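You operate a simulated robot arm through the tools that you are given. There is no shell and no other tool. Be economical: measure what you need, move in short steps, check, and stop when the job is done.

Carry out the task below with a simulated two-armed robot. There is one attempt and no reset: what you move stays moved.

## Task
Check the orange sensor in the white test box.
Fine: put it in, hold the lid down on its seal while sliding the green latch over, then press RUN and wait for the green lamp; leave it running. Set down upright: what you pick out.

It is judged by the outcome, as a careful person would: the job done as asked, and still so three seconds after it is handed in. It fails if anything else is knocked over, pushed out of place, dropped, spilled or broken. A push-on lid holds only when it is set on centred and level and pressed home; a screw cap is set on level and turned clockwise until tight.

## Robot
Two 7-joint arms with two-finger parallel grippers on one trunk, on a base that drives. Base frame: it is fixed to the floor where the robot stands at the start and does not move with it; the origin is under the middle of the robot, x ahead of it, y to its left, z up. Units: mm, degrees, N and s.
The left shoulder is at the start at [70, 163, 1245], the right one opposite. With the tool pointing down near the work surface each hand reaches from about 340 to 860 mm from the robot's upright axis, wherever it stands, measured 20 degrees to its own side. Places, roughly: dark box button [400, 200, 900]; green latch block [500, -100, 900]; left start button [400, 700, 800]; lid of the test box [600, 0, 900]; press knob [700, 700, 900]; press latch block [700, 400, 900]; press power button [400, 600, 800]; right start button [400, 400, 800]; run button [400, 0, 800]; white test box [600, 0, 800]. Payload 3.43 kg a hand.
The TCP of each hand is the grasp point between the finger pads, 34 mm short of the fingertips. In the tool frame z runs along the fingers and y along their closing line. Largest opening 128 mm; finger width 24, thickness 12; the body of the gripper, 48 by 130 mm, starts 96 mm behind the TCP.
Orientation is told as [roll, pitch, yaw] about the base's x, y, z axes, in that order, counted from this pose: with the fingers straight down and closing along the base's y, the tool's x points along the base's -x, its y along +y and its z along -z.

## Interface
- The arms move only by the tool drive_tool. It takes "left_moves", "right_moves" or both (then of equal length, played together; a hand with none holds still); each is one flat list of numbers, 7 for each row, row after row: the shift along the tool's x, y, z in cm, then the turn, a rotation vector about the tool's x, y, z in degrees, then the gripper command, from -1 (shut) to 1 (fully open), values between in proportion. In form: [dx, dy, dz, wx, wy, wz, gripper, dx, dy, dz, wx, wy, wz, gripper, ...]. A call has 1 to 20 rows; each row shifts and turns the commanded pose from where the row before left it, along the tool's axes as they then stand. Rows are played at 5 a second. More than 50 mm and 8.6 degrees between two rows, or a gripper value outside its range, and nothing of the call is played. Where a pose cannot be reached the arm comes as near as it can. A force on the tool above 50 N (or 10 N above the force at the start of the call, whichever is more), or a blocked arm, ends the call early, and 0.2 s more pass. Each finger travels about 153 mm/s and halts on what it meets, pressing with about 31 N; the grip force reading is that of the motor and also rises with nothing between the fingers. The clock runs only during rows and for 0.2 s after the last one: add rows that do not move to give the fingers time. It gives the time, the measured TCP pose, the force on the tool (base axes), the opening and the grip force at its end, in the units of the frame above (readings bear some noise), with the torque about the TCP (base axes, N m) and any sound that the robot's microphone picked up.
- Cameras (640 x 400 px; columns grow to the right, rows downward): "scene" is now at [133.5, 4.7, 1463.2]; the picture's right is [0.07, -1.00, 0.00], its down [-0.66, -0.05, -0.75] and it looks along [0.74, 0.06, -0.67] (base axes); focal length 216 px, centre (320, 200). "left" rides on the left gripper at [76, 11, -160] in its tool frame; the picture's right is [-0.15, 0.99, 0.00], its down [-0.88, -0.13, -0.46] and it looks along [-0.45, -0.07, 0.89] (tool axes); focal length 234 px, centre (320, 200). "right" rides on the right gripper at [76, -11, -160] in its tool frame; the picture's right is [0.15, 0.99, 0.00], its down [-0.88, 0.13, -0.46] and it looks along [-0.45, 0.07, 0.89] (tool axes); focal length 234 px, centre (320, 200). There is no depth. A picture from a camera that has moved, and an enlarged one, comes with that camera's place and axes in the base frame and with its lens.
- camera(camera): a new picture of that camera. No time passes.
- raise_lower(by): slides the trunk up (or, below 0, down) by that many mm; the arms and the scene camera ride with it, the base frame stays. It gives what a move gives, with no picture.
- drive_base(legs): drives the robot by 1 to 6 legs, each [ahead, left, turn to the left] in mm, mm and degrees, along the robot's own axes; the way and the turn of a leg run together, so that a leg with both is an arc; at most 1500 mm and 180 degrees a leg. The arms and the cameras ride along, it lands a little off, and it stops where it bumps. It gives what a move gives.
- pan_tilt(pan, tilt): turns the head with the scene camera to pan (to the left, within 86 degrees either way) and tilt (down, from -29 to 69), counted from straight ahead of the robot. It gives what a move gives.
- zoom(camera, box): a new picture of the part [left, top, right, bottom] of that camera's present view, enlarged. No time passes.
- sign_off(): hands the job in; it is judged then, once.

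Work in short steps. Places have to be worked out from the pictures, the camera data and where the tool is seen: move nearer, look again, correct. Check each grasp and each placing, and mend what went wrong. You have 120 turns and 100 pictures in all, those below and enlarged ones among them. Open the grippers and draw the arms clear of the work before you hand the job in, unless the task says otherwise; then end with one line.

The tools are called after "Request:" as name(argument=value, ...) on one line, values as JSON. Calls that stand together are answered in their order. drive_tool: Moves the arms, as the interface text tells. Its arguments: {"type":"object","properties":{"left_moves":{"type":"array"},"right_moves":{"type":"array"}},"required":[]} The other tools are called the same way: raise_lower (by) slides the trunk up or down; drive_base (legs) drives the base; pan_tilt (pan, tilt) turns the head that bears the scene camera; camera (camera) takes a picture; zoom (camera, box) takes an enlarged picture of a part of a camera's view; sign_off () hands the job in.

At the start:

```text
t: 0.0
left_tcp_pos: [602.9, 204.4, 1236.9]
left_tool_rot: [0.0, 0.0, 0.1]
left_contact_force: [-0.1, -0.2, -0.1]
left_moment: [-0.01, -0.02, 0.01]
left_gripper_width: 127.9
left_gripper_force: 0.1
right_tcp_pos: [507.0, -245.1, 1253.2]
right_tool_rot: [0.0, 0.0, 0.0]
right_contact_force: [-0.1, 0.1, -0.1]
right_moment: [0.01, -0.03, -0.01]
right_gripper_width: 127.8
right_gripper_force: 0.1
trunk travel left (down, up): [-725.0, 215.0]
robot x, y, heading: [-3.7, -1.3, -0.2]
head pan, tilt: [4.3, 41.8]
```

scene: 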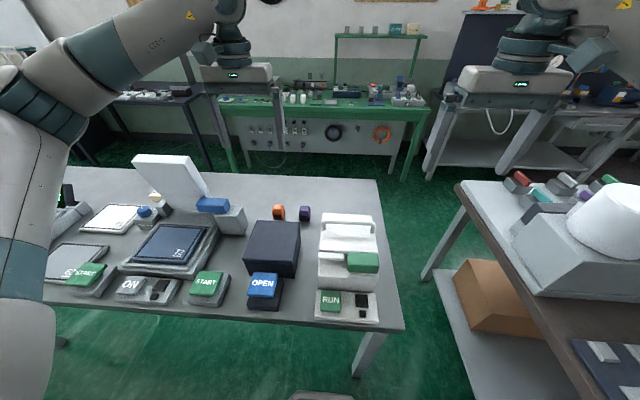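
right: 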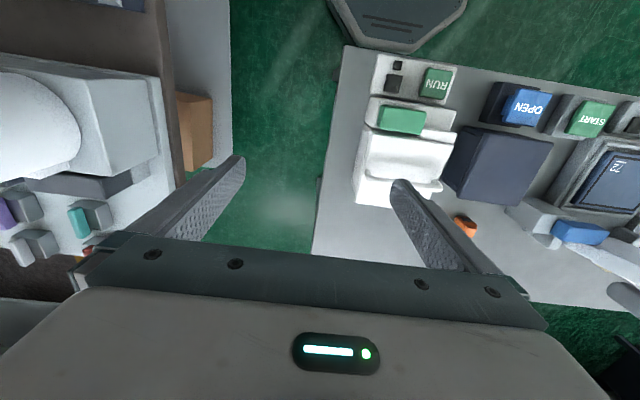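
left: 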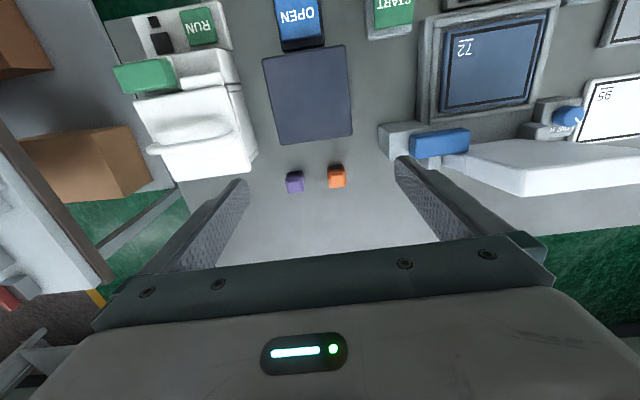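

I start with a closer look at the white test box, and the sensors on the table.

Request:
zoom(camera="scene", box=[230, 190, 400, 330])

Request:
zoom(camera="left", box=[90, 0, 370, 200])

```text
2.86 times, centred on (315, 260) of scene
camera zoom: at [133.5, 4.7, 1463.2], right [0.07, -1.0, 0.0], down [-0.66, -0.05, -0.75], along [0.74, 0.06, -0.67], focal length 617 px, centre (334, 29)
```

zoom: 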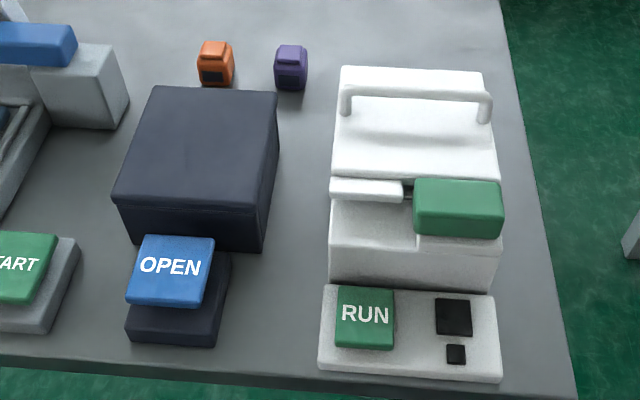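

```text
2.00 times, centred on (230, 100) of left
camera zoom: at [526.6, 214.4, 1396.5], right [0.15, 0.99, 0.0], down [0.88, -0.13, 0.46], along [0.45, -0.07, -0.89], focal length 468 px, centre (500, 400)
```

zoom: 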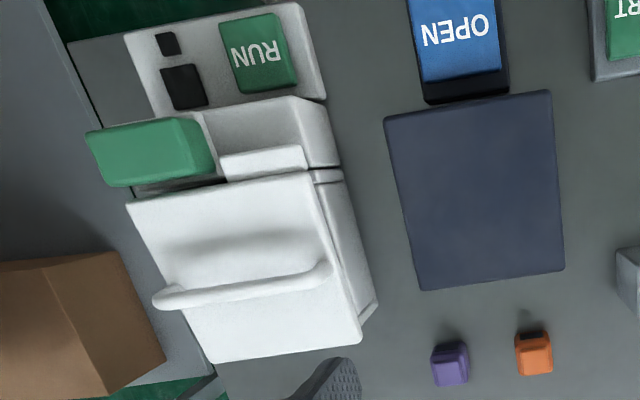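

The lid looks shut, or resting on its seal with the latch off to the right. I'll bring the right hand camera over the box for a closer look.

Request:
drive_tool(right_moves=[0.5, 4.1, 2, 0, 0, 0, 1, 0.5, 4.1, 2, 0, 0, 0, 1, 0.5, 4.1, 2, 0, 0, 0, 1, 0.5, 4.1, 2, 0, 0, 0, 1, 0.5, 4.1, 2, 0, 0, 0, 1, 0, 0, 0, 0, 0, 0, 1])

Request:
camera(camera="right")

Request:
pan_tilt(pan=0, tilt=55)

Request:
camera(camera="scene")

```text
t: 1.4
left_tcp_pos: [602.7, 202.5, 1237.4]
left_tool_rot: [-0.1, 0.0, 0.1]
left_contact_force: [0.7, 0.7, 0.1]
left_moment: [0.06, -0.01, -0.02]
left_gripper_width: 127.7
left_gripper_force: 0.1
right_tcp_pos: [483.7, -42.0, 1154.7]
right_tool_rot: [0.2, 0.0, -0.1]
right_contact_force: [-0.4, 0.3, -0.7]
right_moment: [0.02, 0.02, 0.0]
right_gripper_width: 127.9
right_gripper_force: 0.1
trunk travel left (down, up): [-725.0, 215.0]
robot x, y, heading: [-2.0, -0.4, 0.2]
head pan, tilt: [4.3, 41.8]
```

```text
94 pictures are left
camera right: at [407.8, -53.3, 1315.8], right [-0.15, 0.99, 0.0], down [0.88, 0.13, 0.46], along [0.45, 0.07, -0.89], focal length 234 px, centre (320, 200)
```

right: 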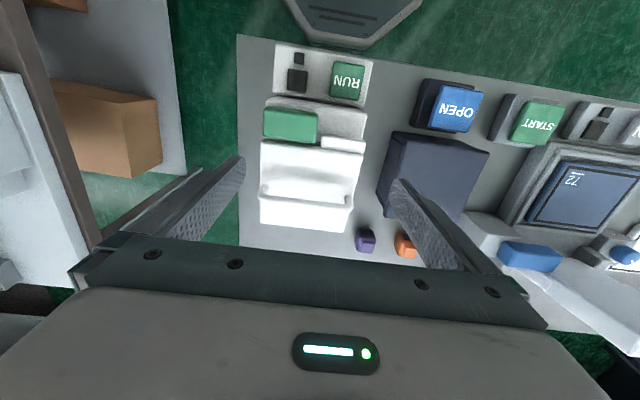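

```text
t: 2.1
left_tcp_pos: [604.3, 202.8, 1237.3]
left_tool_rot: [0.0, 0.0, 0.1]
left_contact_force: [-0.9, 0.0, 0.1]
left_moment: [-0.01, 0.0, 0.01]
left_gripper_width: 127.7
left_gripper_force: 0.1
right_tcp_pos: [484.1, -41.8, 1154.9]
right_tool_rot: [0.0, -0.1, 0.1]
right_contact_force: [0.3, -0.6, -0.4]
right_moment: [0.03, 0.01, 0.02]
right_gripper_width: 128.1
right_gripper_force: 0.0
trunk travel left (down, up): [-725.0, 215.0]
robot x, y, heading: [1.6, 1.9, -0.1]
head pan, tilt: [0.0, 55.0]
```

```text
93 pictures are left
camera scene: at [122.1, -1.3, 1445.2], right [0.0, -1.0, 0.0], down [-0.82, 0.0, -0.57], along [0.57, 0.0, -0.82], focal length 216 px, centre (320, 200)
```

scene: 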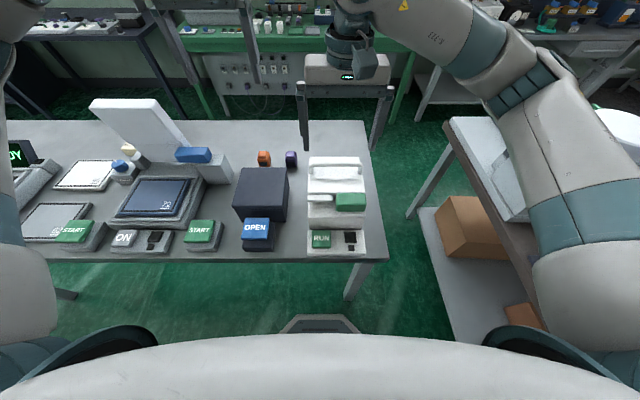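

Request:
zoom(camera="right", box=[230, 40, 430, 260])

Request:
zoom(camera="scene", box=[220, 140, 400, 260])

```text
1.82 times, centred on (330, 150) of right
camera zoom: at [408.2, -52.3, 1315.9], right [-0.15, 0.99, 0.0], down [0.88, 0.13, 0.46], along [0.45, 0.07, -0.89], focal length 426 px, centre (302, 291)
```

zoom: 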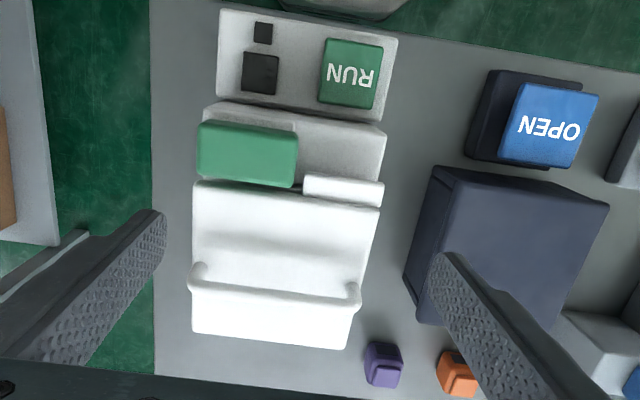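

```text
3.33 times, centred on (310, 200) of scene
camera zoom: at [122.1, -1.3, 1445.2], right [0.0, -1.0, 0.0], down [-0.82, 0.0, -0.57], along [0.57, 0.0, -0.82], focal length 720 px, centre (353, 200)
```

zoom: 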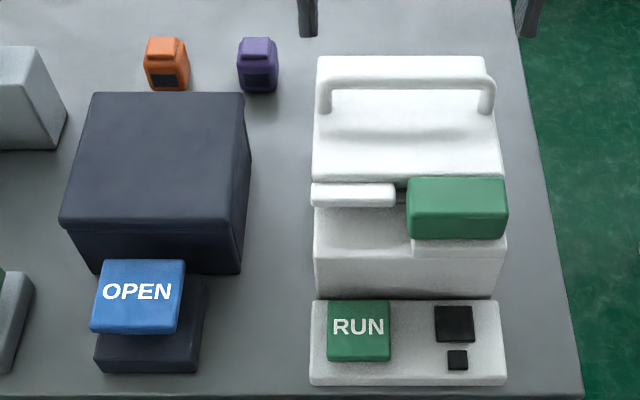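

The lid is a white plate with a bar handle running along y, centred near (586, -50, 950). I'll yaw the right hand 90° so the fingers close along x over the bar.

Request:
drive_tool(right_moves=[-2, 0, 0, 0, 0, -7.5, 1, 0, 0, 0, 0, 0, -7.5, 1, 0, 0, 0, 0, 0, -7.5, 1, 0, 0, 0, 0, 0, -7.5, 1, 0, 0, 0, 0, 0, -7.5, 1, 0, 0, 0, 0, 0, -7.5, 1, 0, 0, 0, 0, 0, -7.5, 1, 0, 0, 0, 0, 0, -7.5, 1, 0, 0, 0, 0, 0, -7.5, 1, 0, 0, 0, 0, 0, -7.5, 1, 0, 0, 0, 0, 0, -7.5, 1, 0, 0, 0, 0, 0, -7.5, 1, 0, 0, 0, 0, 0, 0, 1])

Request:
camera(camera="right")

```text
t: 5.0
left_tcp_pos: [603.5, 203.5, 1236.6]
left_tool_rot: [0.0, 0.1, 0.1]
left_contact_force: [-0.5, 1.1, 0.4]
left_moment: [-0.01, -0.01, 0.02]
left_gripper_width: 128.2
left_gripper_force: 0.0
right_tcp_pos: [481.4, -36.8, 1153.5]
right_tool_rot: [-0.1, -0.1, 90.0]
right_contact_force: [0.3, 0.4, 0.3]
right_moment: [0.01, -0.02, 0.02]
right_gripper_width: 128.0
right_gripper_force: 0.1
right hand out of reach, approached as far as the arm can: row 12
trunk travel left (down, up): [-725.0, 215.0]
robot x, y, heading: [0.5, -2.2, -0.1]
head pan, tilt: [0.0, 55.0]
```

```text
90 pictures are left
camera right: at [492.1, -112.3, 1313.8], right [-0.99, -0.14, 0.0], down [-0.13, 0.88, 0.46], along [-0.07, 0.45, -0.89], focal length 234 px, centre (320, 200)
```

right: 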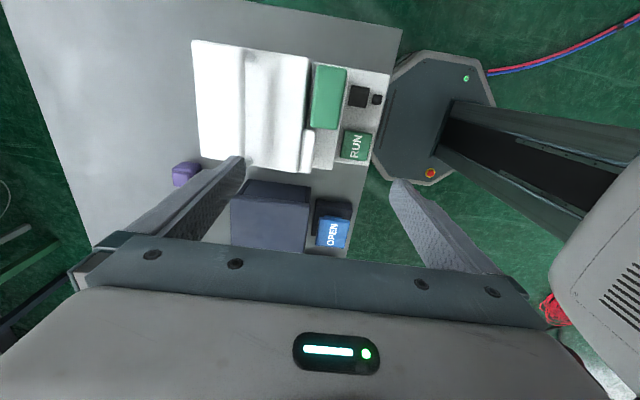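

The wrist is near a limit at this yaw; I'll see if it eases when moving forward to the handle.

Request:
drive_tool(right_moves=[0.3, -2.6, 2.3, 0, 0, 0, 1, 0.3, -2.6, 2.3, 0, 0, 0, 1, 0.3, -2.6, 2.3, 0, 0, 0, 1, 0.3, -2.6, 2.3, 0, 0, 0, 1, 0, 0, 0, 0, 0, 0, 1])

Request:
camera(camera="right")

Request:
camera(camera="left")

```text
t: 6.2
left_tcp_pos: [602.8, 202.7, 1237.2]
left_tool_rot: [0.1, 0.0, 0.2]
left_contact_force: [0.2, 0.2, 0.0]
left_moment: [-0.01, 0.0, 0.0]
left_gripper_width: 128.3
left_gripper_force: 0.1
right_tcp_pos: [481.7, -36.6, 1146.3]
right_tool_rot: [0.1, -0.1, 89.7]
right_contact_force: [-0.8, -0.1, -0.2]
right_moment: [0.02, 0.0, -0.01]
right_gripper_width: 127.6
right_gripper_force: 0.1
right hand out of reach, approached as far as the arm can: row 1, 2, 3, 4
trunk travel left (down, up): [-725.0, 215.0]
robot x, y, heading: [-0.4, 0.5, 0.0]
head pan, tilt: [0.0, 55.0]
```

```text
89 pictures are left
camera right: at [492.5, -111.5, 1306.3], right [-0.99, -0.14, 0.0], down [-0.13, 0.88, 0.46], along [-0.06, 0.45, -0.89], focal length 234 px, centre (320, 200)
```

right: 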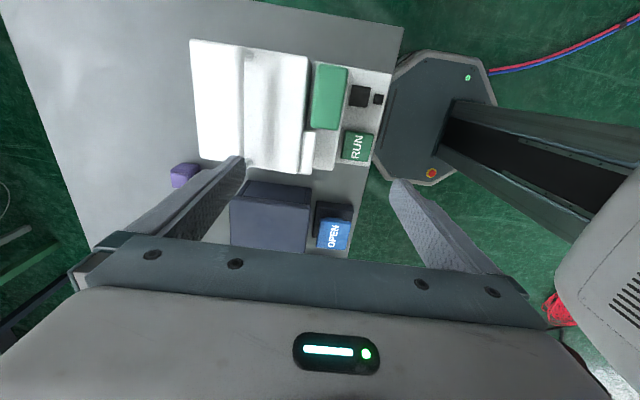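

```text
88 pictures are left
camera left: at [526.7, 214.4, 1396.5], right [0.15, 0.99, 0.0], down [0.88, -0.13, 0.46], along [0.45, -0.07, -0.89], focal length 234 px, centre (320, 200)
```

left: 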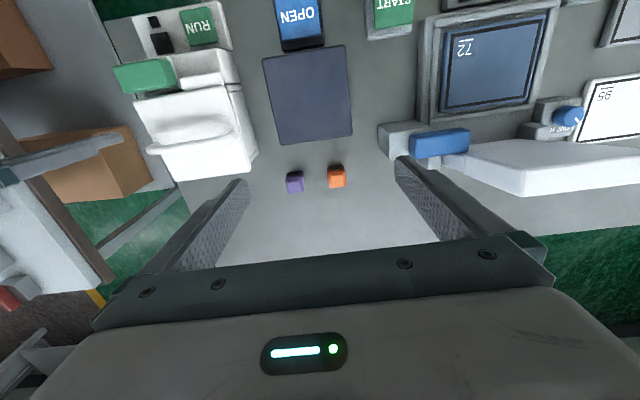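

Yaw +90 is limited here; I rotate the right hand the other way, to −90.

Request:
drive_tool(right_moves=[0, 0, 0, 0, 0, 7.5, 1, 0, 0, 0, 0, 0, 7.5, 1, 0, 0, 0, 0, 0, 7.5, 1, 0, 0, 0, 0, 0, 7.5, 1, 0, 0, 0, 0, 0, 7.5, 1, 0, 0, 0, 0, 0, 7.5, 1, 0, 0, 0, 0, 0, 7.5, 1, 0, 0, 0, 0, 0, 7.5, 1, 0, 0, 0, 0, 0, 7.5, 1, 0, 0, 0, 0, 0, 7.5, 1, 0, 0, 0, 0, 0, 7.5, 1, 0, 0, 0, 0, 0, 7.5, 1])

Request:
drive_tool(right_moves=[0, 0, 0, 0, 0, 7.5, 1, 0, 0, 0, 0, 0, 7.5, 1, 0, 0, 0, 0, 0, 7.5, 1, 0, 0, 0, 0, 0, 7.5, 1, 0, 0, 0, 0, 0, 7.5, 1, 0, 0, 0, 0, 0, 7.5, 1, 0, 0, 0, 0, 0, 7.5, 1, 0, 0, 0, 0, 0, 7.5, 1, 0, 0, 0, 0, 0, 7.5, 1, 0, 0, 0, 0, 0, 7.5, 1, 0, 0, 0, 0, 0, 7.5, 1, 0, 0, 0, 0, 0, 7.5, 1])

Request:
camera(camera="right")

```text
t: 8.8
left_tcp_pos: [602.8, 203.6, 1237.3]
left_tool_rot: [-0.1, 0.0, 0.1]
left_contact_force: [0.0, -0.3, 0.6]
left_moment: [0.01, 0.03, 0.03]
left_gripper_width: 128.0
left_gripper_force: 0.1
right_tcp_pos: [481.8, -35.0, 1145.4]
right_tool_rot: [-0.1, 0.1, -0.2]
right_contact_force: [0.5, -0.9, 0.6]
right_moment: [-0.02, 0.02, -0.02]
right_gripper_width: 128.2
right_gripper_force: 0.0
trunk travel left (down, up): [-725.0, 215.0]
robot x, y, heading: [-0.5, 3.5, 0.2]
head pan, tilt: [0.0, 55.0]
```

```text
t: 11.3
left_tcp_pos: [604.0, 204.1, 1237.3]
left_tool_rot: [0.0, 0.0, 0.0]
left_contact_force: [-0.4, 0.5, 0.4]
left_moment: [0.04, -0.03, -0.01]
left_gripper_width: 128.0
left_gripper_force: 0.0
right_tcp_pos: [482.8, -35.0, 1145.3]
right_tool_rot: [0.0, 0.0, -90.1]
right_contact_force: [-0.1, 0.6, 0.2]
right_moment: [0.0, 0.02, 0.01]
right_gripper_width: 128.0
right_gripper_force: 0.0
trunk travel left (down, up): [-725.0, 215.0]
robot x, y, heading: [3.2, -1.2, 0.2]
head pan, tilt: [0.0, 55.0]
```

```text
87 pictures are left
camera right: at [471.9, 40.8, 1305.5], right [0.99, 0.14, 0.0], down [0.13, -0.88, 0.46], along [0.06, -0.45, -0.89], focal length 234 px, centre (320, 200)
```

right: 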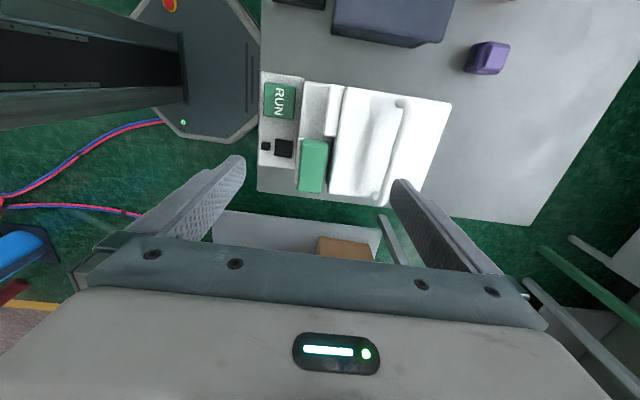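

This works. I move over the handle at about (591, -50), staying above it.

Request:
drive_tool(right_moves=[-0.4, 2.7, 2.1, 0, 0, 0, 1, -0.4, 2.7, 2.1, 0, 0, 0, 1, -0.4, 2.7, 2.1, 0, 0, 0, 1, -0.3, 2.7, 2.1, 0, 0, 0, 1, 0, 0, 0, 0, 0, 0, 1])

Request:
camera(camera="right")

Request:
zoom(camera="left", box=[90, 20, 290, 200])

Request:
zoom(camera="scene", box=[220, 100, 400, 260])

```text
t: 12.6
left_tcp_pos: [602.0, 203.6, 1237.3]
left_tool_rot: [0.0, -0.1, 0.1]
left_contact_force: [0.1, 0.5, -0.3]
left_moment: [0.0, -0.04, 0.02]
left_gripper_width: 127.9
left_gripper_force: 0.0
right_tcp_pos: [589.2, -50.8, 1059.7]
right_tool_rot: [0.1, 0.0, -90.0]
right_contact_force: [0.0, -0.5, -0.8]
right_moment: [-0.03, -0.03, 0.01]
right_gripper_width: 128.1
right_gripper_force: 0.1
trunk travel left (down, up): [-725.0, 215.0]
robot x, y, heading: [-2.1, 2.2, 0.0]
head pan, tilt: [0.0, 55.0]
```

```text
86 pictures are left
camera right: at [578.1, 25.7, 1220.4], right [0.99, 0.15, 0.0], down [0.13, -0.88, 0.46], along [0.07, -0.45, -0.89], focal length 234 px, centre (320, 200)
```

right: 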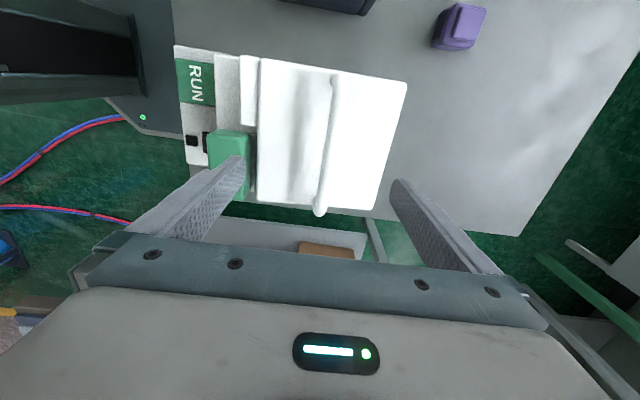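

```text
2.22 times, centred on (190, 110) of left
camera zoom: at [526.0, 214.6, 1396.8], right [0.15, 0.99, 0.0], down [0.88, -0.13, 0.46], along [0.45, -0.07, -0.89], focal length 520 px, centre (609, 400)
```

zoom: 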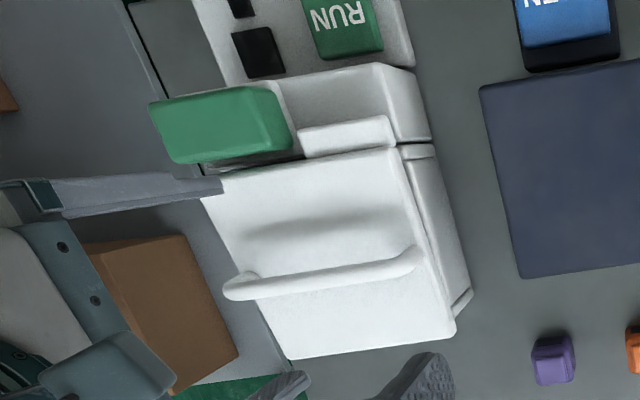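

```text
2.50 times, centred on (310, 180) of scene
camera zoom: at [121.3, -1.3, 1445.2], right [0.0, -1.0, 0.0], down [-0.82, 0.0, -0.57], along [0.57, 0.0, -0.82], focal length 540 px, centre (345, 250)
```

zoom: 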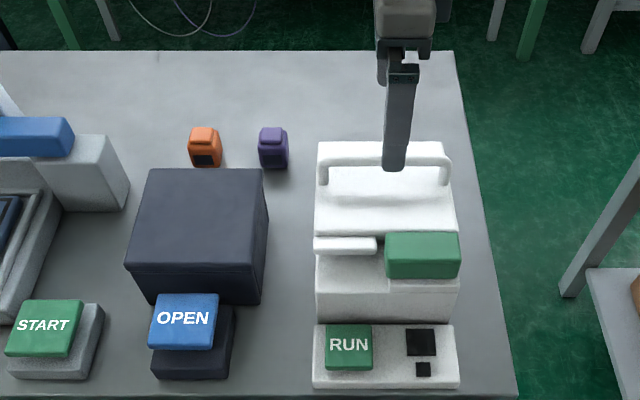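

Bar is near x≈597, top z≈950, lid top about 906. I descend so the fingertips straddle the bar at TCP z≈953.

Request:
drive_tool(right_moves=[0, 0.4, 4, 0, 0, 0, 1, 0, 0.4, 3.5, 0, 0, 0, 1, 0, 0, 3, 0, 0, 0, 1, 0, 0, 0, 0, 0, 0, 1])

Request:
camera(camera="right")

Request:
zoom(camera="left", box=[90, 20, 290, 200])

```text
t: 13.6
left_tcp_pos: [602.2, 204.2, 1237.5]
left_tool_rot: [0.0, 0.0, 0.1]
left_contact_force: [-0.9, 0.4, -0.8]
left_moment: [0.0, -0.02, -0.07]
left_gripper_width: 127.9
left_gripper_force: 0.1
right_tcp_pos: [598.8, -49.3, 957.0]
right_tool_rot: [0.1, -0.1, -89.9]
right_contact_force: [-1.3, -1.2, 3.6]
right_moment: [-0.05, 0.39, 0.07]
right_gripper_width: 127.9
right_gripper_force: 0.1
trunk travel left (down, up): [-725.0, 215.0]
robot x, y, heading: [-2.6, 2.0, -0.1]
head pan, tilt: [0.0, 55.0]
```

```text
83 pictures are left
camera right: at [587.9, 25.8, 1116.2], right [0.99, 0.15, 0.0], down [0.13, -0.88, 0.46], along [0.07, -0.45, -0.89], focal length 234 px, centre (320, 200)
```

right: 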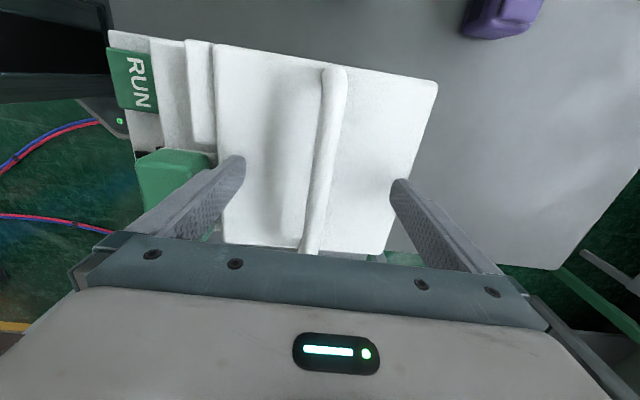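

```text
2.22 times, centred on (190, 110) of left
camera zoom: at [525.9, 214.3, 1396.9], right [0.15, 0.99, 0.0], down [0.88, -0.13, 0.46], along [0.45, -0.07, -0.89], focal length 520 px, centre (609, 400)
```

zoom: 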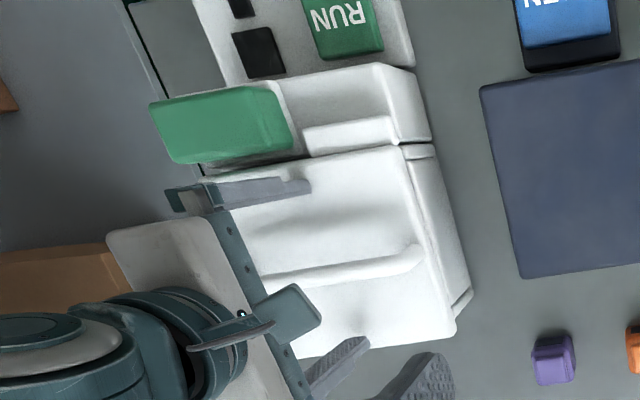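

Slight contact suggests the near fingertip touches the lid top. I raise 4 mm and close on the bar.

Request:
drive_tool(right_moves=[0, 0, -0.4, 0, 0, 0, 1, 0, 0, 0, 0, 0, 0, -0.3, 0, 0, 0, 0, 0, 0, -0.7, 0, 0, 0, 0, 0, 0, -1, 0, 0, 0, 0, 0, 0, -1, 0, 0, 0, 0, 0, 0, -1])

Request:
camera(camera="right")

```text
t: 14.9
left_tcp_pos: [604.0, 203.2, 1236.9]
left_tool_rot: [-0.1, 0.0, 0.1]
left_contact_force: [-0.2, 0.1, 0.3]
left_moment: [0.0, -0.01, -0.01]
left_gripper_width: 128.0
left_gripper_force: 0.0
right_tcp_pos: [599.3, -50.0, 959.6]
right_tool_rot: [0.0, 0.0, -90.0]
right_contact_force: [3.7, -0.7, -0.9]
right_moment: [0.01, -0.05, 0.04]
right_gripper_width: 15.7
right_gripper_force: 44.5
trunk travel left (down, up): [-725.0, 215.0]
robot x, y, heading: [0.3, 2.7, 0.2]
head pan, tilt: [0.0, 55.0]
```

```text
81 pictures are left
camera right: at [588.7, 26.0, 1120.0], right [0.99, 0.15, 0.0], down [0.13, -0.88, 0.46], along [0.07, -0.45, -0.89], focal length 234 px, centre (320, 200)
```

right: 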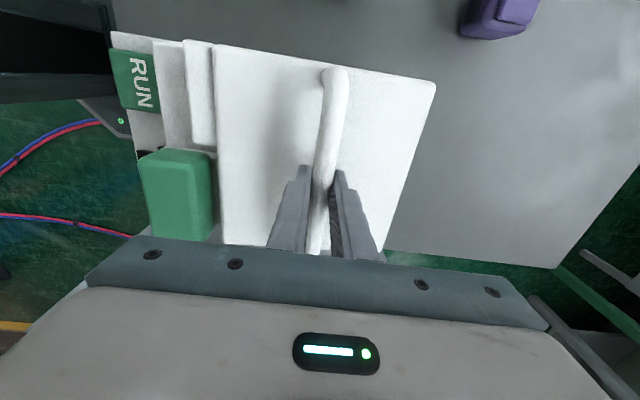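

Bar gripped (15.7 mm). I lift 15 mm slowly and watch the force and how the lid moves.

Request:
drive_tool(right_moves=[0, 0, -0.5, 0, 0, 0, -1, 0, 0, -0.5, 0, 0, 0, -1, 0, 0, -0.5, 0, 0, 0, -1, 0, 0, 0, 0, 0, 0, -1])

Request:
camera(camera="right")

Request:
zoom(camera="left", box=[90, 20, 290, 200])

```text
t: 15.9
left_tcp_pos: [611.2, 203.6, 1232.6]
left_tool_rot: [0.0, 0.4, 0.1]
left_contact_force: [-0.1, 0.2, 0.0]
left_moment: [-0.01, -0.03, 0.0]
left_gripper_width: 128.1
left_gripper_force: 0.1
right_tcp_pos: [604.8, -49.6, 970.2]
right_tool_rot: [-0.3, -0.2, -90.2]
right_contact_force: [31.2, 2.8, -33.0]
right_moment: [-0.03, -0.18, 0.08]
right_gripper_width: 15.4
right_gripper_force: 45.1
trunk travel left (down, up): [-725.0, 215.0]
robot x, y, heading: [2.6, 1.5, -0.0]
head pan, tilt: [0.0, 55.0]
```

```text
80 pictures are left
camera right: at [595.3, 26.0, 1131.1], right [0.99, 0.14, 0.0], down [0.13, -0.88, 0.46], along [0.06, -0.45, -0.89], focal length 234 px, centre (320, 200)
```

right: 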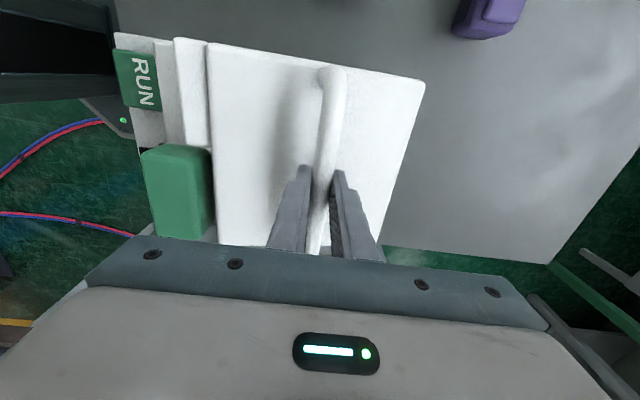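

```text
2.22 times, centred on (190, 110) of left
camera zoom: at [535.1, 214.5, 1393.0], right [0.15, 0.99, 0.0], down [0.88, -0.13, 0.45], along [0.45, -0.07, -0.89], focal length 520 px, centre (609, 400)
```

zoom: 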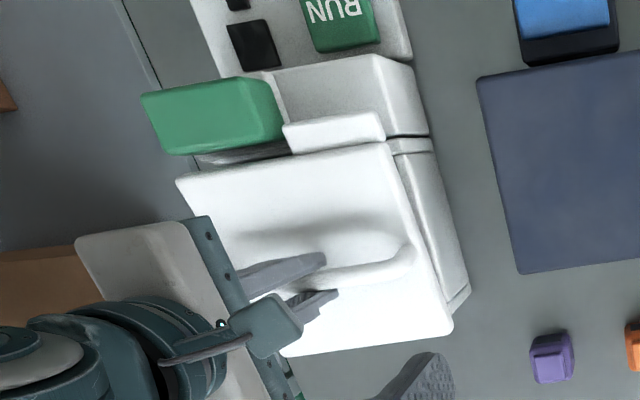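

The lid is hinged along its far edge (lifting moved the bar by +x too). I follow the arc around a hinge near (685, 895) up to about 45°.

Request:
drive_tool(right_moves=[0, 0.8, -0.1, 0, 0, 0, -1, 0, 0.83, -0.43, 0, 0, 0, -1, 0, 0.66, -0.56, 0, 0, 0, -1, 0, 0.67, -0.56, 0, 0, 0, -1, 0, 0.75, -0.44, 0, 0, 0, -1, 0, 0.76, -0.43, 0, 0, 0, -1, 0, 0.82, -0.3, 0, 0, 0, -1, 0, 0.82, -0.3, 0, 0, 0, -1, 0, 0, 0, 0, 0, 0, -1])

Request:
zoom(camera="left", box=[90, 20, 290, 200])

Request:
zoom(camera="scene", box=[220, 100, 400, 260])

```text
t: 17.9
left_tcp_pos: [601.9, 202.8, 1238.1]
left_tool_rot: [0.0, -0.1, 0.1]
left_contact_force: [0.0, 0.3, 0.4]
left_moment: [-0.05, -0.03, 0.01]
left_gripper_width: 127.9
left_gripper_force: 0.1
right_tcp_pos: [659.8, -49.7, 1007.1]
right_tool_rot: [0.1, 0.1, -90.0]
right_contact_force: [-4.3, 0.1, 3.2]
right_moment: [-0.09, 0.16, -0.34]
right_gripper_width: 15.4
right_gripper_force: 45.1
trunk travel left (down, up): [-725.0, 215.0]
robot x, y, heading: [-3.9, 2.3, -0.1]
head pan, tilt: [0.0, 55.0]
```

```text
2.22 times, centred on (190, 110) of left
camera zoom: at [525.7, 214.5, 1397.0], right [0.15, 0.99, 0.0], down [0.88, -0.13, 0.46], along [0.45, -0.07, -0.89], focal length 520 px, centre (609, 400)
```

zoom: 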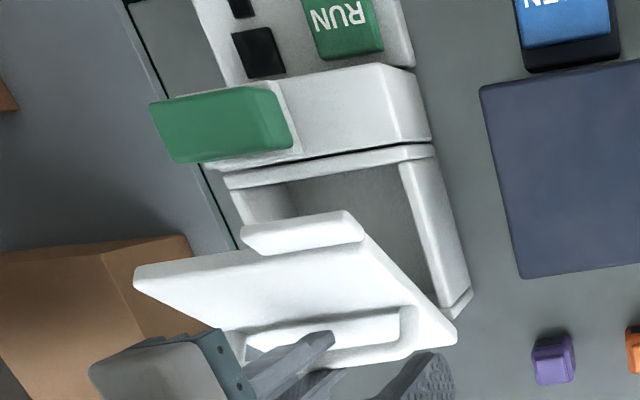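

```text
2.50 times, centred on (310, 180) of scene
camera zoom: at [121.1, -1.4, 1445.3], right [0.0, -1.0, 0.0], down [-0.82, 0.0, -0.57], along [0.57, 0.0, -0.82], focal length 540 px, centre (345, 250)
```

zoom: 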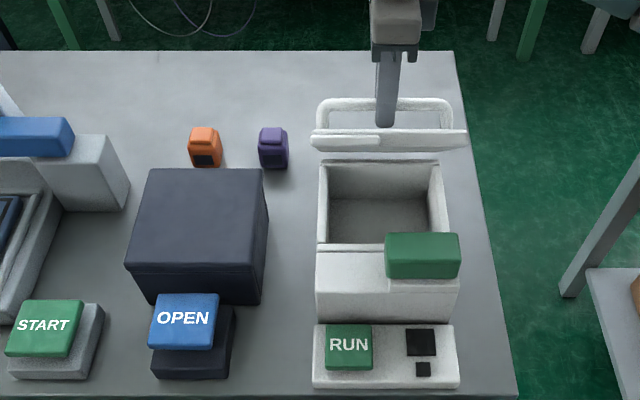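

The hinge model is right: the lid is about half open with low force. I continue to about 95°.

Request:
drive_tool(right_moves=[0, 0.86, -0.15, 0, 0, 0, -1, 0, 0.86, -0.15, 0, 0, 0, -1, 0, 0.87, 0, 0, 0, 0, -1, 0, 0.87, 0, 0, 0, 0, -1, 0, 0.86, 0.15, 0, 0, 0, -1, 0, 0.86, 0.15, 0, 0, 0, -1, 0, 0.82, 0.3, 0, 0, 0, -1, 0, 0.82, 0.3, 0, 0, 0, -1, 0, 0.75, 0.43, 0, 0, 0, -1, 0, 0.75, 0.44, 0, 0, 0, -1, 0, 0, 0, 0, 0, 0, -1])

Request:
zoom(camera="left", box=[90, 20, 290, 200])

Request:
zoom(camera="scene", box=[220, 100, 400, 260])

```text
t: 20.4
left_tcp_pos: [598.4, 201.8, 1239.3]
left_tool_rot: [0.0, -0.2, 0.0]
left_contact_force: [0.9, -0.4, -0.1]
left_moment: [0.06, -0.01, -0.04]
left_gripper_width: 127.9
left_gripper_force: 0.0
right_tcp_pos: [737.4, -51.1, 994.3]
right_tool_rot: [-0.1, 0.0, -90.0]
right_contact_force: [-29.1, -9.3, 10.6]
right_moment: [-0.22, 3.51, -0.95]
right_gripper_width: 15.7
right_gripper_force: 45.2
trunk travel left (down, up): [-725.0, 215.0]
robot x, y, heading: [1.0, -0.6, 0.1]
head pan, tilt: [0.0, 55.0]
```

```text
2.22 times, centred on (190, 110) of left
camera zoom: at [521.5, 212.6, 1398.9], right [0.15, 0.99, 0.0], down [0.88, -0.13, 0.46], along [0.45, -0.07, -0.89], focal length 520 px, centre (609, 400)
```

zoom: 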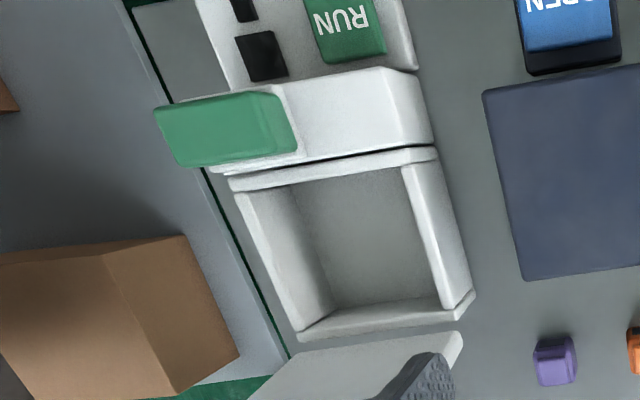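

```text
2.50 times, centred on (310, 180) of scene
camera zoom: at [116.5, -3.0, 1445.8], right [0.0, -1.0, 0.0], down [-0.82, 0.0, -0.58], along [0.58, 0.0, -0.82], focal length 540 px, centre (345, 250)
```

zoom: 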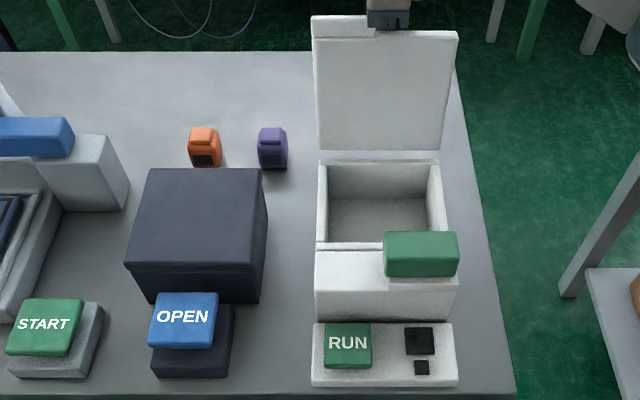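

Box is empty and the lid stands near 90°, with force rising. I look from the right hand camera before releasing.

Request:
camera(camera="right")

Request:
camera(camera="left")

```text
74 pictures are left
camera right: at [727.3, 25.8, 1155.0], right [0.99, 0.15, 0.0], down [0.13, -0.88, 0.46], along [0.06, -0.45, -0.89], focal length 234 px, centre (320, 200)
```

right: 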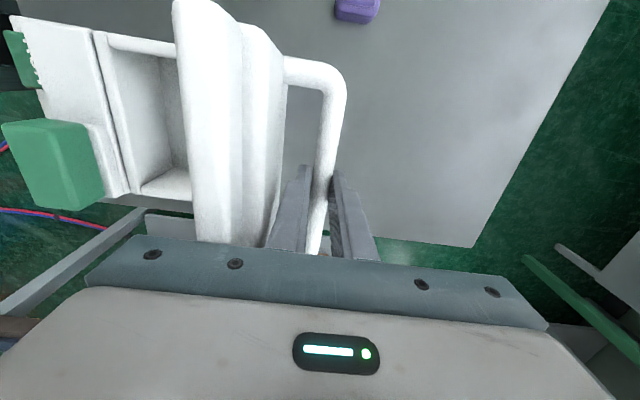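

```text
73 pictures are left
camera left: at [521.5, 212.6, 1398.9], right [0.15, 0.99, 0.0], down [0.88, -0.13, 0.46], along [0.45, -0.07, -0.89], focal length 234 px, centre (320, 200)
```

left: 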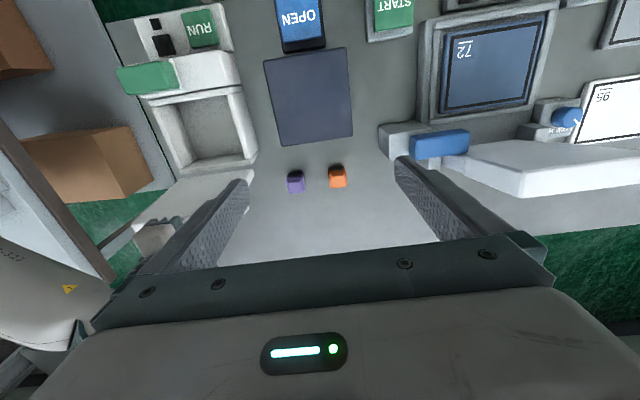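

The near finger is pinched between bar and lid. I ease back 4 mm and tilt the hand 16° along with the lid to relieve that.

Request:
drive_tool(right_moves=[0, -0.4, 0, 4, 0, 0, -1, 0, 0, 0, 4, 0, 0, -1, 0, 0, 0, 4, 0, 0, -1, 0, 0, 0, 4, 0, 0, -1, 0, 0, 0, 0, 0, 0, -1])

Request:
camera(camera="right")

```text
t: 21.6
left_tcp_pos: [603.5, 202.7, 1237.8]
left_tool_rot: [0.1, -0.1, 0.1]
left_contact_force: [0.4, 0.4, 0.2]
left_moment: [0.02, -0.03, 0.0]
left_gripper_width: 128.2
left_gripper_force: 0.0
right_tcp_pos: [738.6, -49.6, 994.1]
right_tool_rot: [-15.9, 0.0, -90.1]
right_contact_force: [11.8, -1.3, 13.9]
right_moment: [-0.46, -0.25, -0.32]
right_gripper_width: 15.8
right_gripper_force: 45.2
trunk travel left (down, up): [-725.0, 215.0]
robot x, y, heading: [2.1, -0.0, -0.1]
head pan, tilt: [0.0, 55.0]
```

```text
72 pictures are left
camera right: at [772.3, 25.9, 1151.3], right [0.95, 0.15, -0.27], down [0.25, -0.88, 0.4], along [-0.18, -0.45, -0.87], focal length 234 px, centre (320, 200)
```

right: 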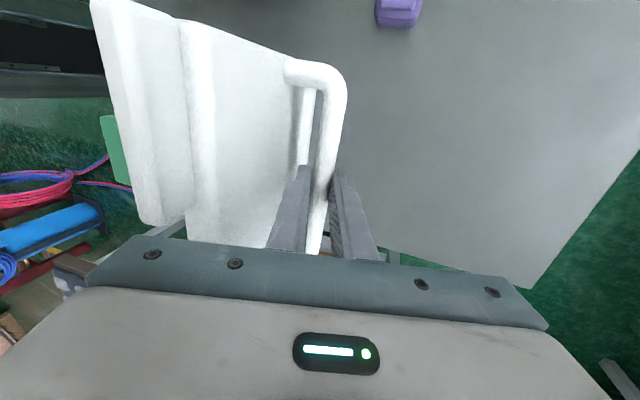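

Forces are relieved. I push the lid about 12° more along the arc, to see whether it goes past vertical and stays.

Request:
drive_tool(right_moves=[0, 0.79, 0.4, 5, 0, 0, -1, 0, 0.79, 0.4, 5, 0, 0, -1, 0, 0, 0, 0, 0, 0, -1, 0, 0, 0, 0, 0, 0, -1])

Request:
zoom(camera="scene", box=[220, 60, 400, 260])

```text
t: 22.1
left_tcp_pos: [602.0, 205.0, 1237.6]
left_tool_rot: [0.1, 0.0, 0.1]
left_contact_force: [0.0, 0.0, 0.2]
left_moment: [-0.04, 0.0, 0.02]
left_gripper_width: 127.8
left_gripper_force: 0.0
right_tcp_pos: [722.1, -52.7, 982.1]
right_tool_rot: [-22.8, -0.3, -89.2]
right_contact_force: [2.7, -1.9, 11.2]
right_moment: [0.22, 0.27, -1.34]
right_gripper_width: 15.6
right_gripper_force: 44.8
right hand out of reach, approached as far as the arm can: row 1, 2
trunk travel left (down, up): [-725.0, 215.0]
robot x, y, heading: [-0.4, -0.9, 0.2]
head pan, tilt: [0.0, 55.0]
stopped in row 2 (right hand): the force on the tool passed its limit at 56 N (the readings are from after the stop); the commanded pose is now the measured one
```

```text
2.00 times, centred on (310, 160) of scene
camera zoom: at [121.9, -0.3, 1444.8], right [0.0, -1.0, 0.0], down [-0.82, 0.0, -0.57], along [0.57, 0.0, -0.82], focal length 432 px, centre (340, 280)
```

zoom: 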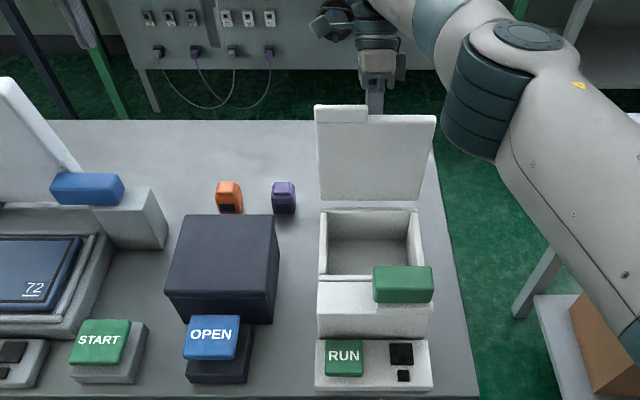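

Request:
camera(camera="right")

Request:
zoom(camera="left", box=[90, 20, 290, 260])

```text
70 pictures are left
camera right: at [772.1, 24.5, 1134.0], right [0.91, 0.16, -0.38], down [0.31, -0.87, 0.38], along [-0.28, -0.46, -0.84], focal length 234 px, centre (320, 200)
```

right: 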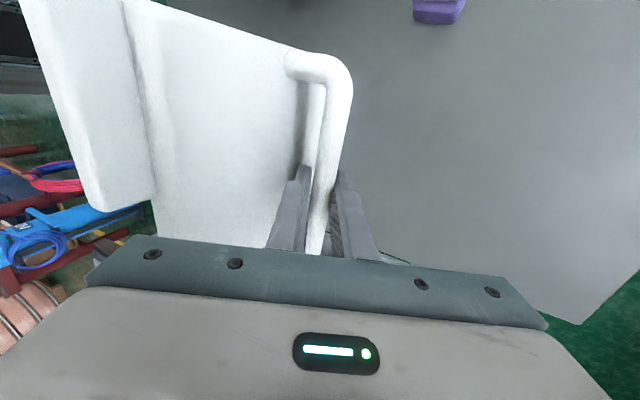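

```text
1.67 times, centred on (190, 140) of left
camera zoom: at [526.2, 215.9, 1396.3], right [0.14, 0.99, 0.0], down [0.88, -0.13, 0.46], along [0.45, -0.07, -0.89], focal length 390 px, centre (537, 300)
```

zoom: 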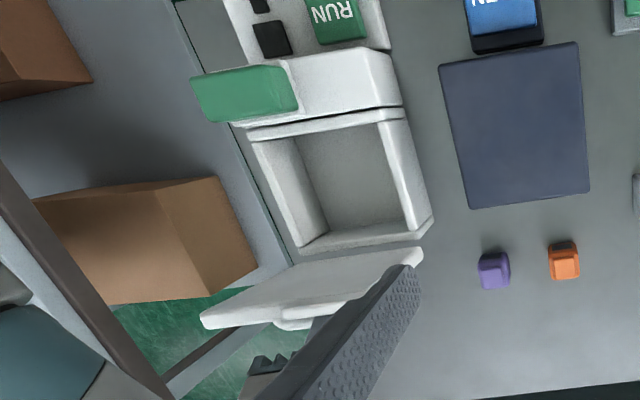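

I open the gripper slightly (≈30 mm) so the bar is loosely caged, and see which way the lid leans.

Request:
drive_tool(right_moves=[0, 0, 0, 0, 0, 0, -0.55, 0, 0, 0, 0, 0, 0, -0.55, 0, 0, 0, 0, 0, 0, -0.55])

Request:
camera(camera="right")

```text
t: 22.9
left_tcp_pos: [604.4, 204.8, 1236.6]
left_tool_rot: [0.0, 0.1, 0.1]
left_contact_force: [-0.3, -0.1, -0.9]
left_moment: [-0.03, 0.01, 0.01]
left_gripper_width: 127.9
left_gripper_force: 0.0
right_tcp_pos: [722.8, -53.5, 979.8]
right_tool_rot: [-22.7, -0.4, -89.2]
right_contact_force: [20.9, -1.6, 14.6]
right_moment: [-0.39, -1.12, -0.38]
right_gripper_width: 21.0
right_gripper_force: 0.0
trunk travel left (down, up): [-725.0, 215.0]
robot x, y, heading: [3.1, 0.7, 0.2]
head pan, tilt: [0.0, 55.0]
```

```text
68 pictures are left
camera right: at [773.4, 24.6, 1133.2], right [0.91, 0.16, -0.38], down [0.31, -0.87, 0.38], along [-0.28, -0.46, -0.84], focal length 234 px, centre (320, 200)
```

right: 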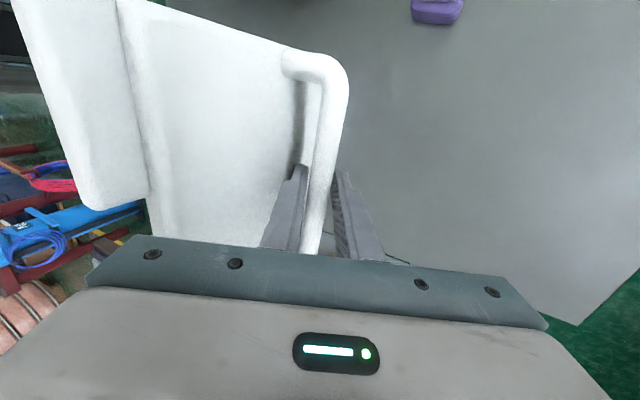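

The near finger is wedged between bar and lid with fingertips angled toward the lid; I undo some tilt and back off upward a little.

Request:
drive_tool(right_moves=[0, 0, -0.4, -4, 0, 0, -0.55, 0, 0, -0.4, -4, 0, 0, -0.55, 0, 0, 0, 0, 0, 0, -0.55, 0, 0, 0, 0, 0, 0, -0.55])

Request:
camera(camera="right")

```text
t: 23.9
left_tcp_pos: [603.0, 204.3, 1237.8]
left_tool_rot: [0.1, -0.1, 0.1]
left_contact_force: [1.1, 0.6, -0.2]
left_moment: [0.02, -0.02, -0.01]
left_gripper_width: 128.2
left_gripper_force: 0.1
right_tcp_pos: [724.8, -51.9, 987.3]
right_tool_rot: [-14.7, -0.4, -89.2]
right_contact_force: [-0.3, 0.8, -0.1]
right_moment: [-0.01, -0.02, 0.01]
right_gripper_width: 28.8
right_gripper_force: 0.1
trunk travel left (down, up): [-725.0, 215.0]
robot x, y, heading: [1.4, 1.8, 0.1]
head pan, tilt: [0.0, 55.0]
```

```text
67 pictures are left
camera right: at [753.1, 24.8, 1145.5], right [0.95, 0.16, -0.25], down [0.26, -0.87, 0.41], along [-0.16, -0.46, -0.87], focal length 234 px, centre (320, 200)
```

right: 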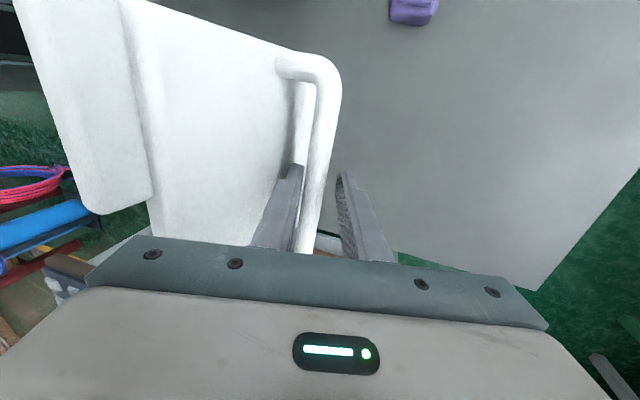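

Forces are zero and the lid stands on its own. I withdraw the hand upward along the tool axis.

Request:
drive_tool(right_moves=[0, 0.15, -1, 0, 0, 0, -0.55, 0, 0, -1, 0, 0, 0, -0.55, 0, 0, -1, 0, 0, 0, -0.55, 0, 0, -1, 0, 0, 0, -0.55, 0, 0, -2, 0, 0, 0, -0.55, 0, 0, -3, 0, 0, 0, -0.55, 0, 0, -3, 0, 0, 0, -0.55, 0, 0, 0, 0, 0, 0, -0.55])

Request:
camera(camera="right")

Request:
zoom(camera="scene", box=[220, 60, 400, 260])

```text
t: 25.7
left_tcp_pos: [604.2, 202.6, 1236.7]
left_tool_rot: [0.2, 0.0, 0.1]
left_contact_force: [-0.3, -1.0, -0.5]
left_moment: [0.05, 0.01, 0.01]
left_gripper_width: 127.9
left_gripper_force: 0.1
right_tcp_pos: [750.0, -54.9, 1094.4]
right_tool_rot: [-14.9, -0.2, -89.1]
right_contact_force: [0.9, -0.4, 0.0]
right_moment: [0.03, -0.02, 0.02]
right_gripper_width: 28.7
right_gripper_force: 0.1
right hand out of reach, approached as far as the arm can: row 7
trunk travel left (down, up): [-725.0, 215.0]
robot x, y, heading: [-2.2, -1.5, 0.2]
head pan, tilt: [0.0, 55.0]
```

```text
66 pictures are left
camera right: at [779.6, 22.9, 1252.0], right [0.95, 0.16, -0.25], down [0.26, -0.87, 0.41], along [-0.16, -0.46, -0.88], focal length 234 px, centre (320, 200)
```

right: 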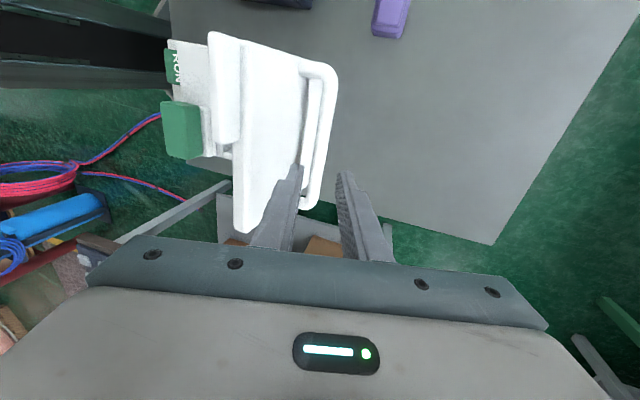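

```text
2.00 times, centred on (310, 160) of scene
camera zoom: at [123.3, -2.7, 1445.0], right [0.0, -1.0, 0.0], down [-0.82, 0.0, -0.57], along [0.57, 0.0, -0.82], focal length 432 px, centre (340, 280)
```

zoom: 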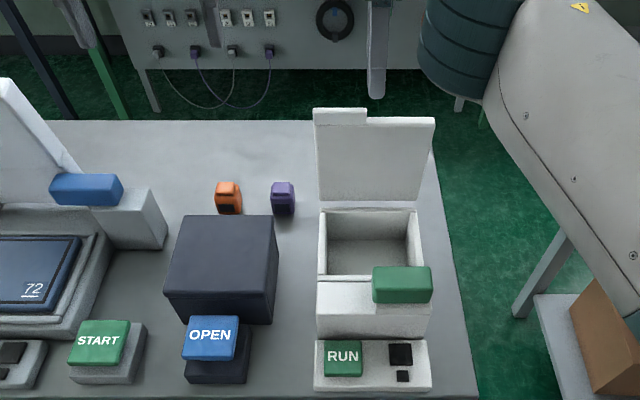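

The lid stays open by itself and the box is empty. Now I bring the left hand above the orange sensor (≈[753, 223, 830]) while moving the right hand up and aside.

Request:
drive_tool(left_moves=[-2.5, 0.4, 4, 0, 0, 0, 0.3, -2.5, 0.4, 4, 0, 0, 0, 0.3, -2.5, 0.4, 4, 0, 0, 0, 0.3, -2.5, 0.4, 4, 0, 0, 0, 0.3, -2.5, 0.4, 4, 0, 0, 0, 0.3, -1.5, 0, 3, 0, 0, 0, 0.3, 0, 0, 0, 0, 0, 0, 0.3, 0, 0, 0, 0, 0, 0, 0.3], right_moves=[0, 0, -3, -5, 0, 0, 0, 0, 0, -4, -5, 0, 0, 0, 0, 0, -4, -5, 0, 0, 0, -4, -2, 0, 0, 0, 0, 0, -4, -2, 0, 0, 0, 0, 0, -4, -2, 0, 0, 0, 0, 0, -4, -2, 0, 0, 0, 0, 0, -4, -2, 0, 0, 0, 0, 0])

Request:
camera(camera="left")

```text
t: 27.5
left_tcp_pos: [742.8, 224.5, 1007.3]
left_tool_rot: [0.1, 0.0, 0.1]
left_contact_force: [0.0, -1.1, -0.1]
left_moment: [0.04, -0.01, 0.04]
left_gripper_width: 83.2
left_gripper_force: 0.2
right_tcp_pos: [802.0, -235.7, 1241.4]
right_tool_rot: [0.1, -0.3, -89.1]
right_contact_force: [0.5, 0.0, -0.1]
right_moment: [0.01, 0.0, 0.01]
right_gripper_width: 64.0
right_gripper_force: 0.1
right hand out of reach, approached as far as the arm can: row 1, 2, 3, 4, 5, 6, 7, 8
trunk travel left (down, up): [-725.0, 215.0]
robot x, y, heading: [0.0, -0.6, 0.0]
head pan, tilt: [0.0, 55.0]
```

```text
64 pictures are left
camera left: at [666.3, 233.9, 1166.2], right [0.14, 0.99, 0.0], down [0.88, -0.13, 0.46], along [0.45, -0.06, -0.89], focal length 234 px, centre (320, 200)
```

left: 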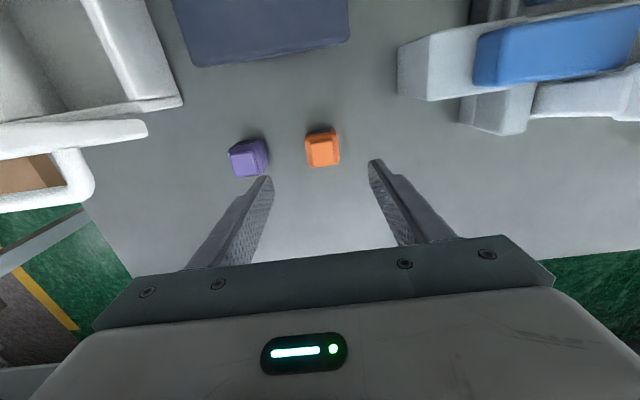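

Request:
zoom(camera="left", box=[210, 100, 390, 210])

```text
3.56 times, centred on (300, 155) of left
camera zoom: at [666.3, 233.9, 1166.2], right [0.14, 0.99, 0.0], down [0.88, -0.13, 0.46], along [0.45, -0.06, -0.89], focal length 833 px, centre (391, 360)
```

zoom: 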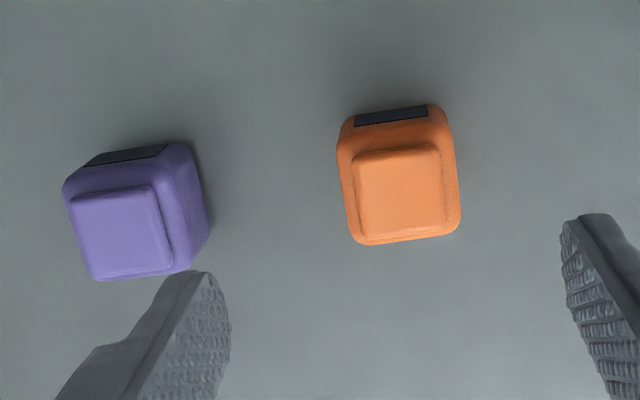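

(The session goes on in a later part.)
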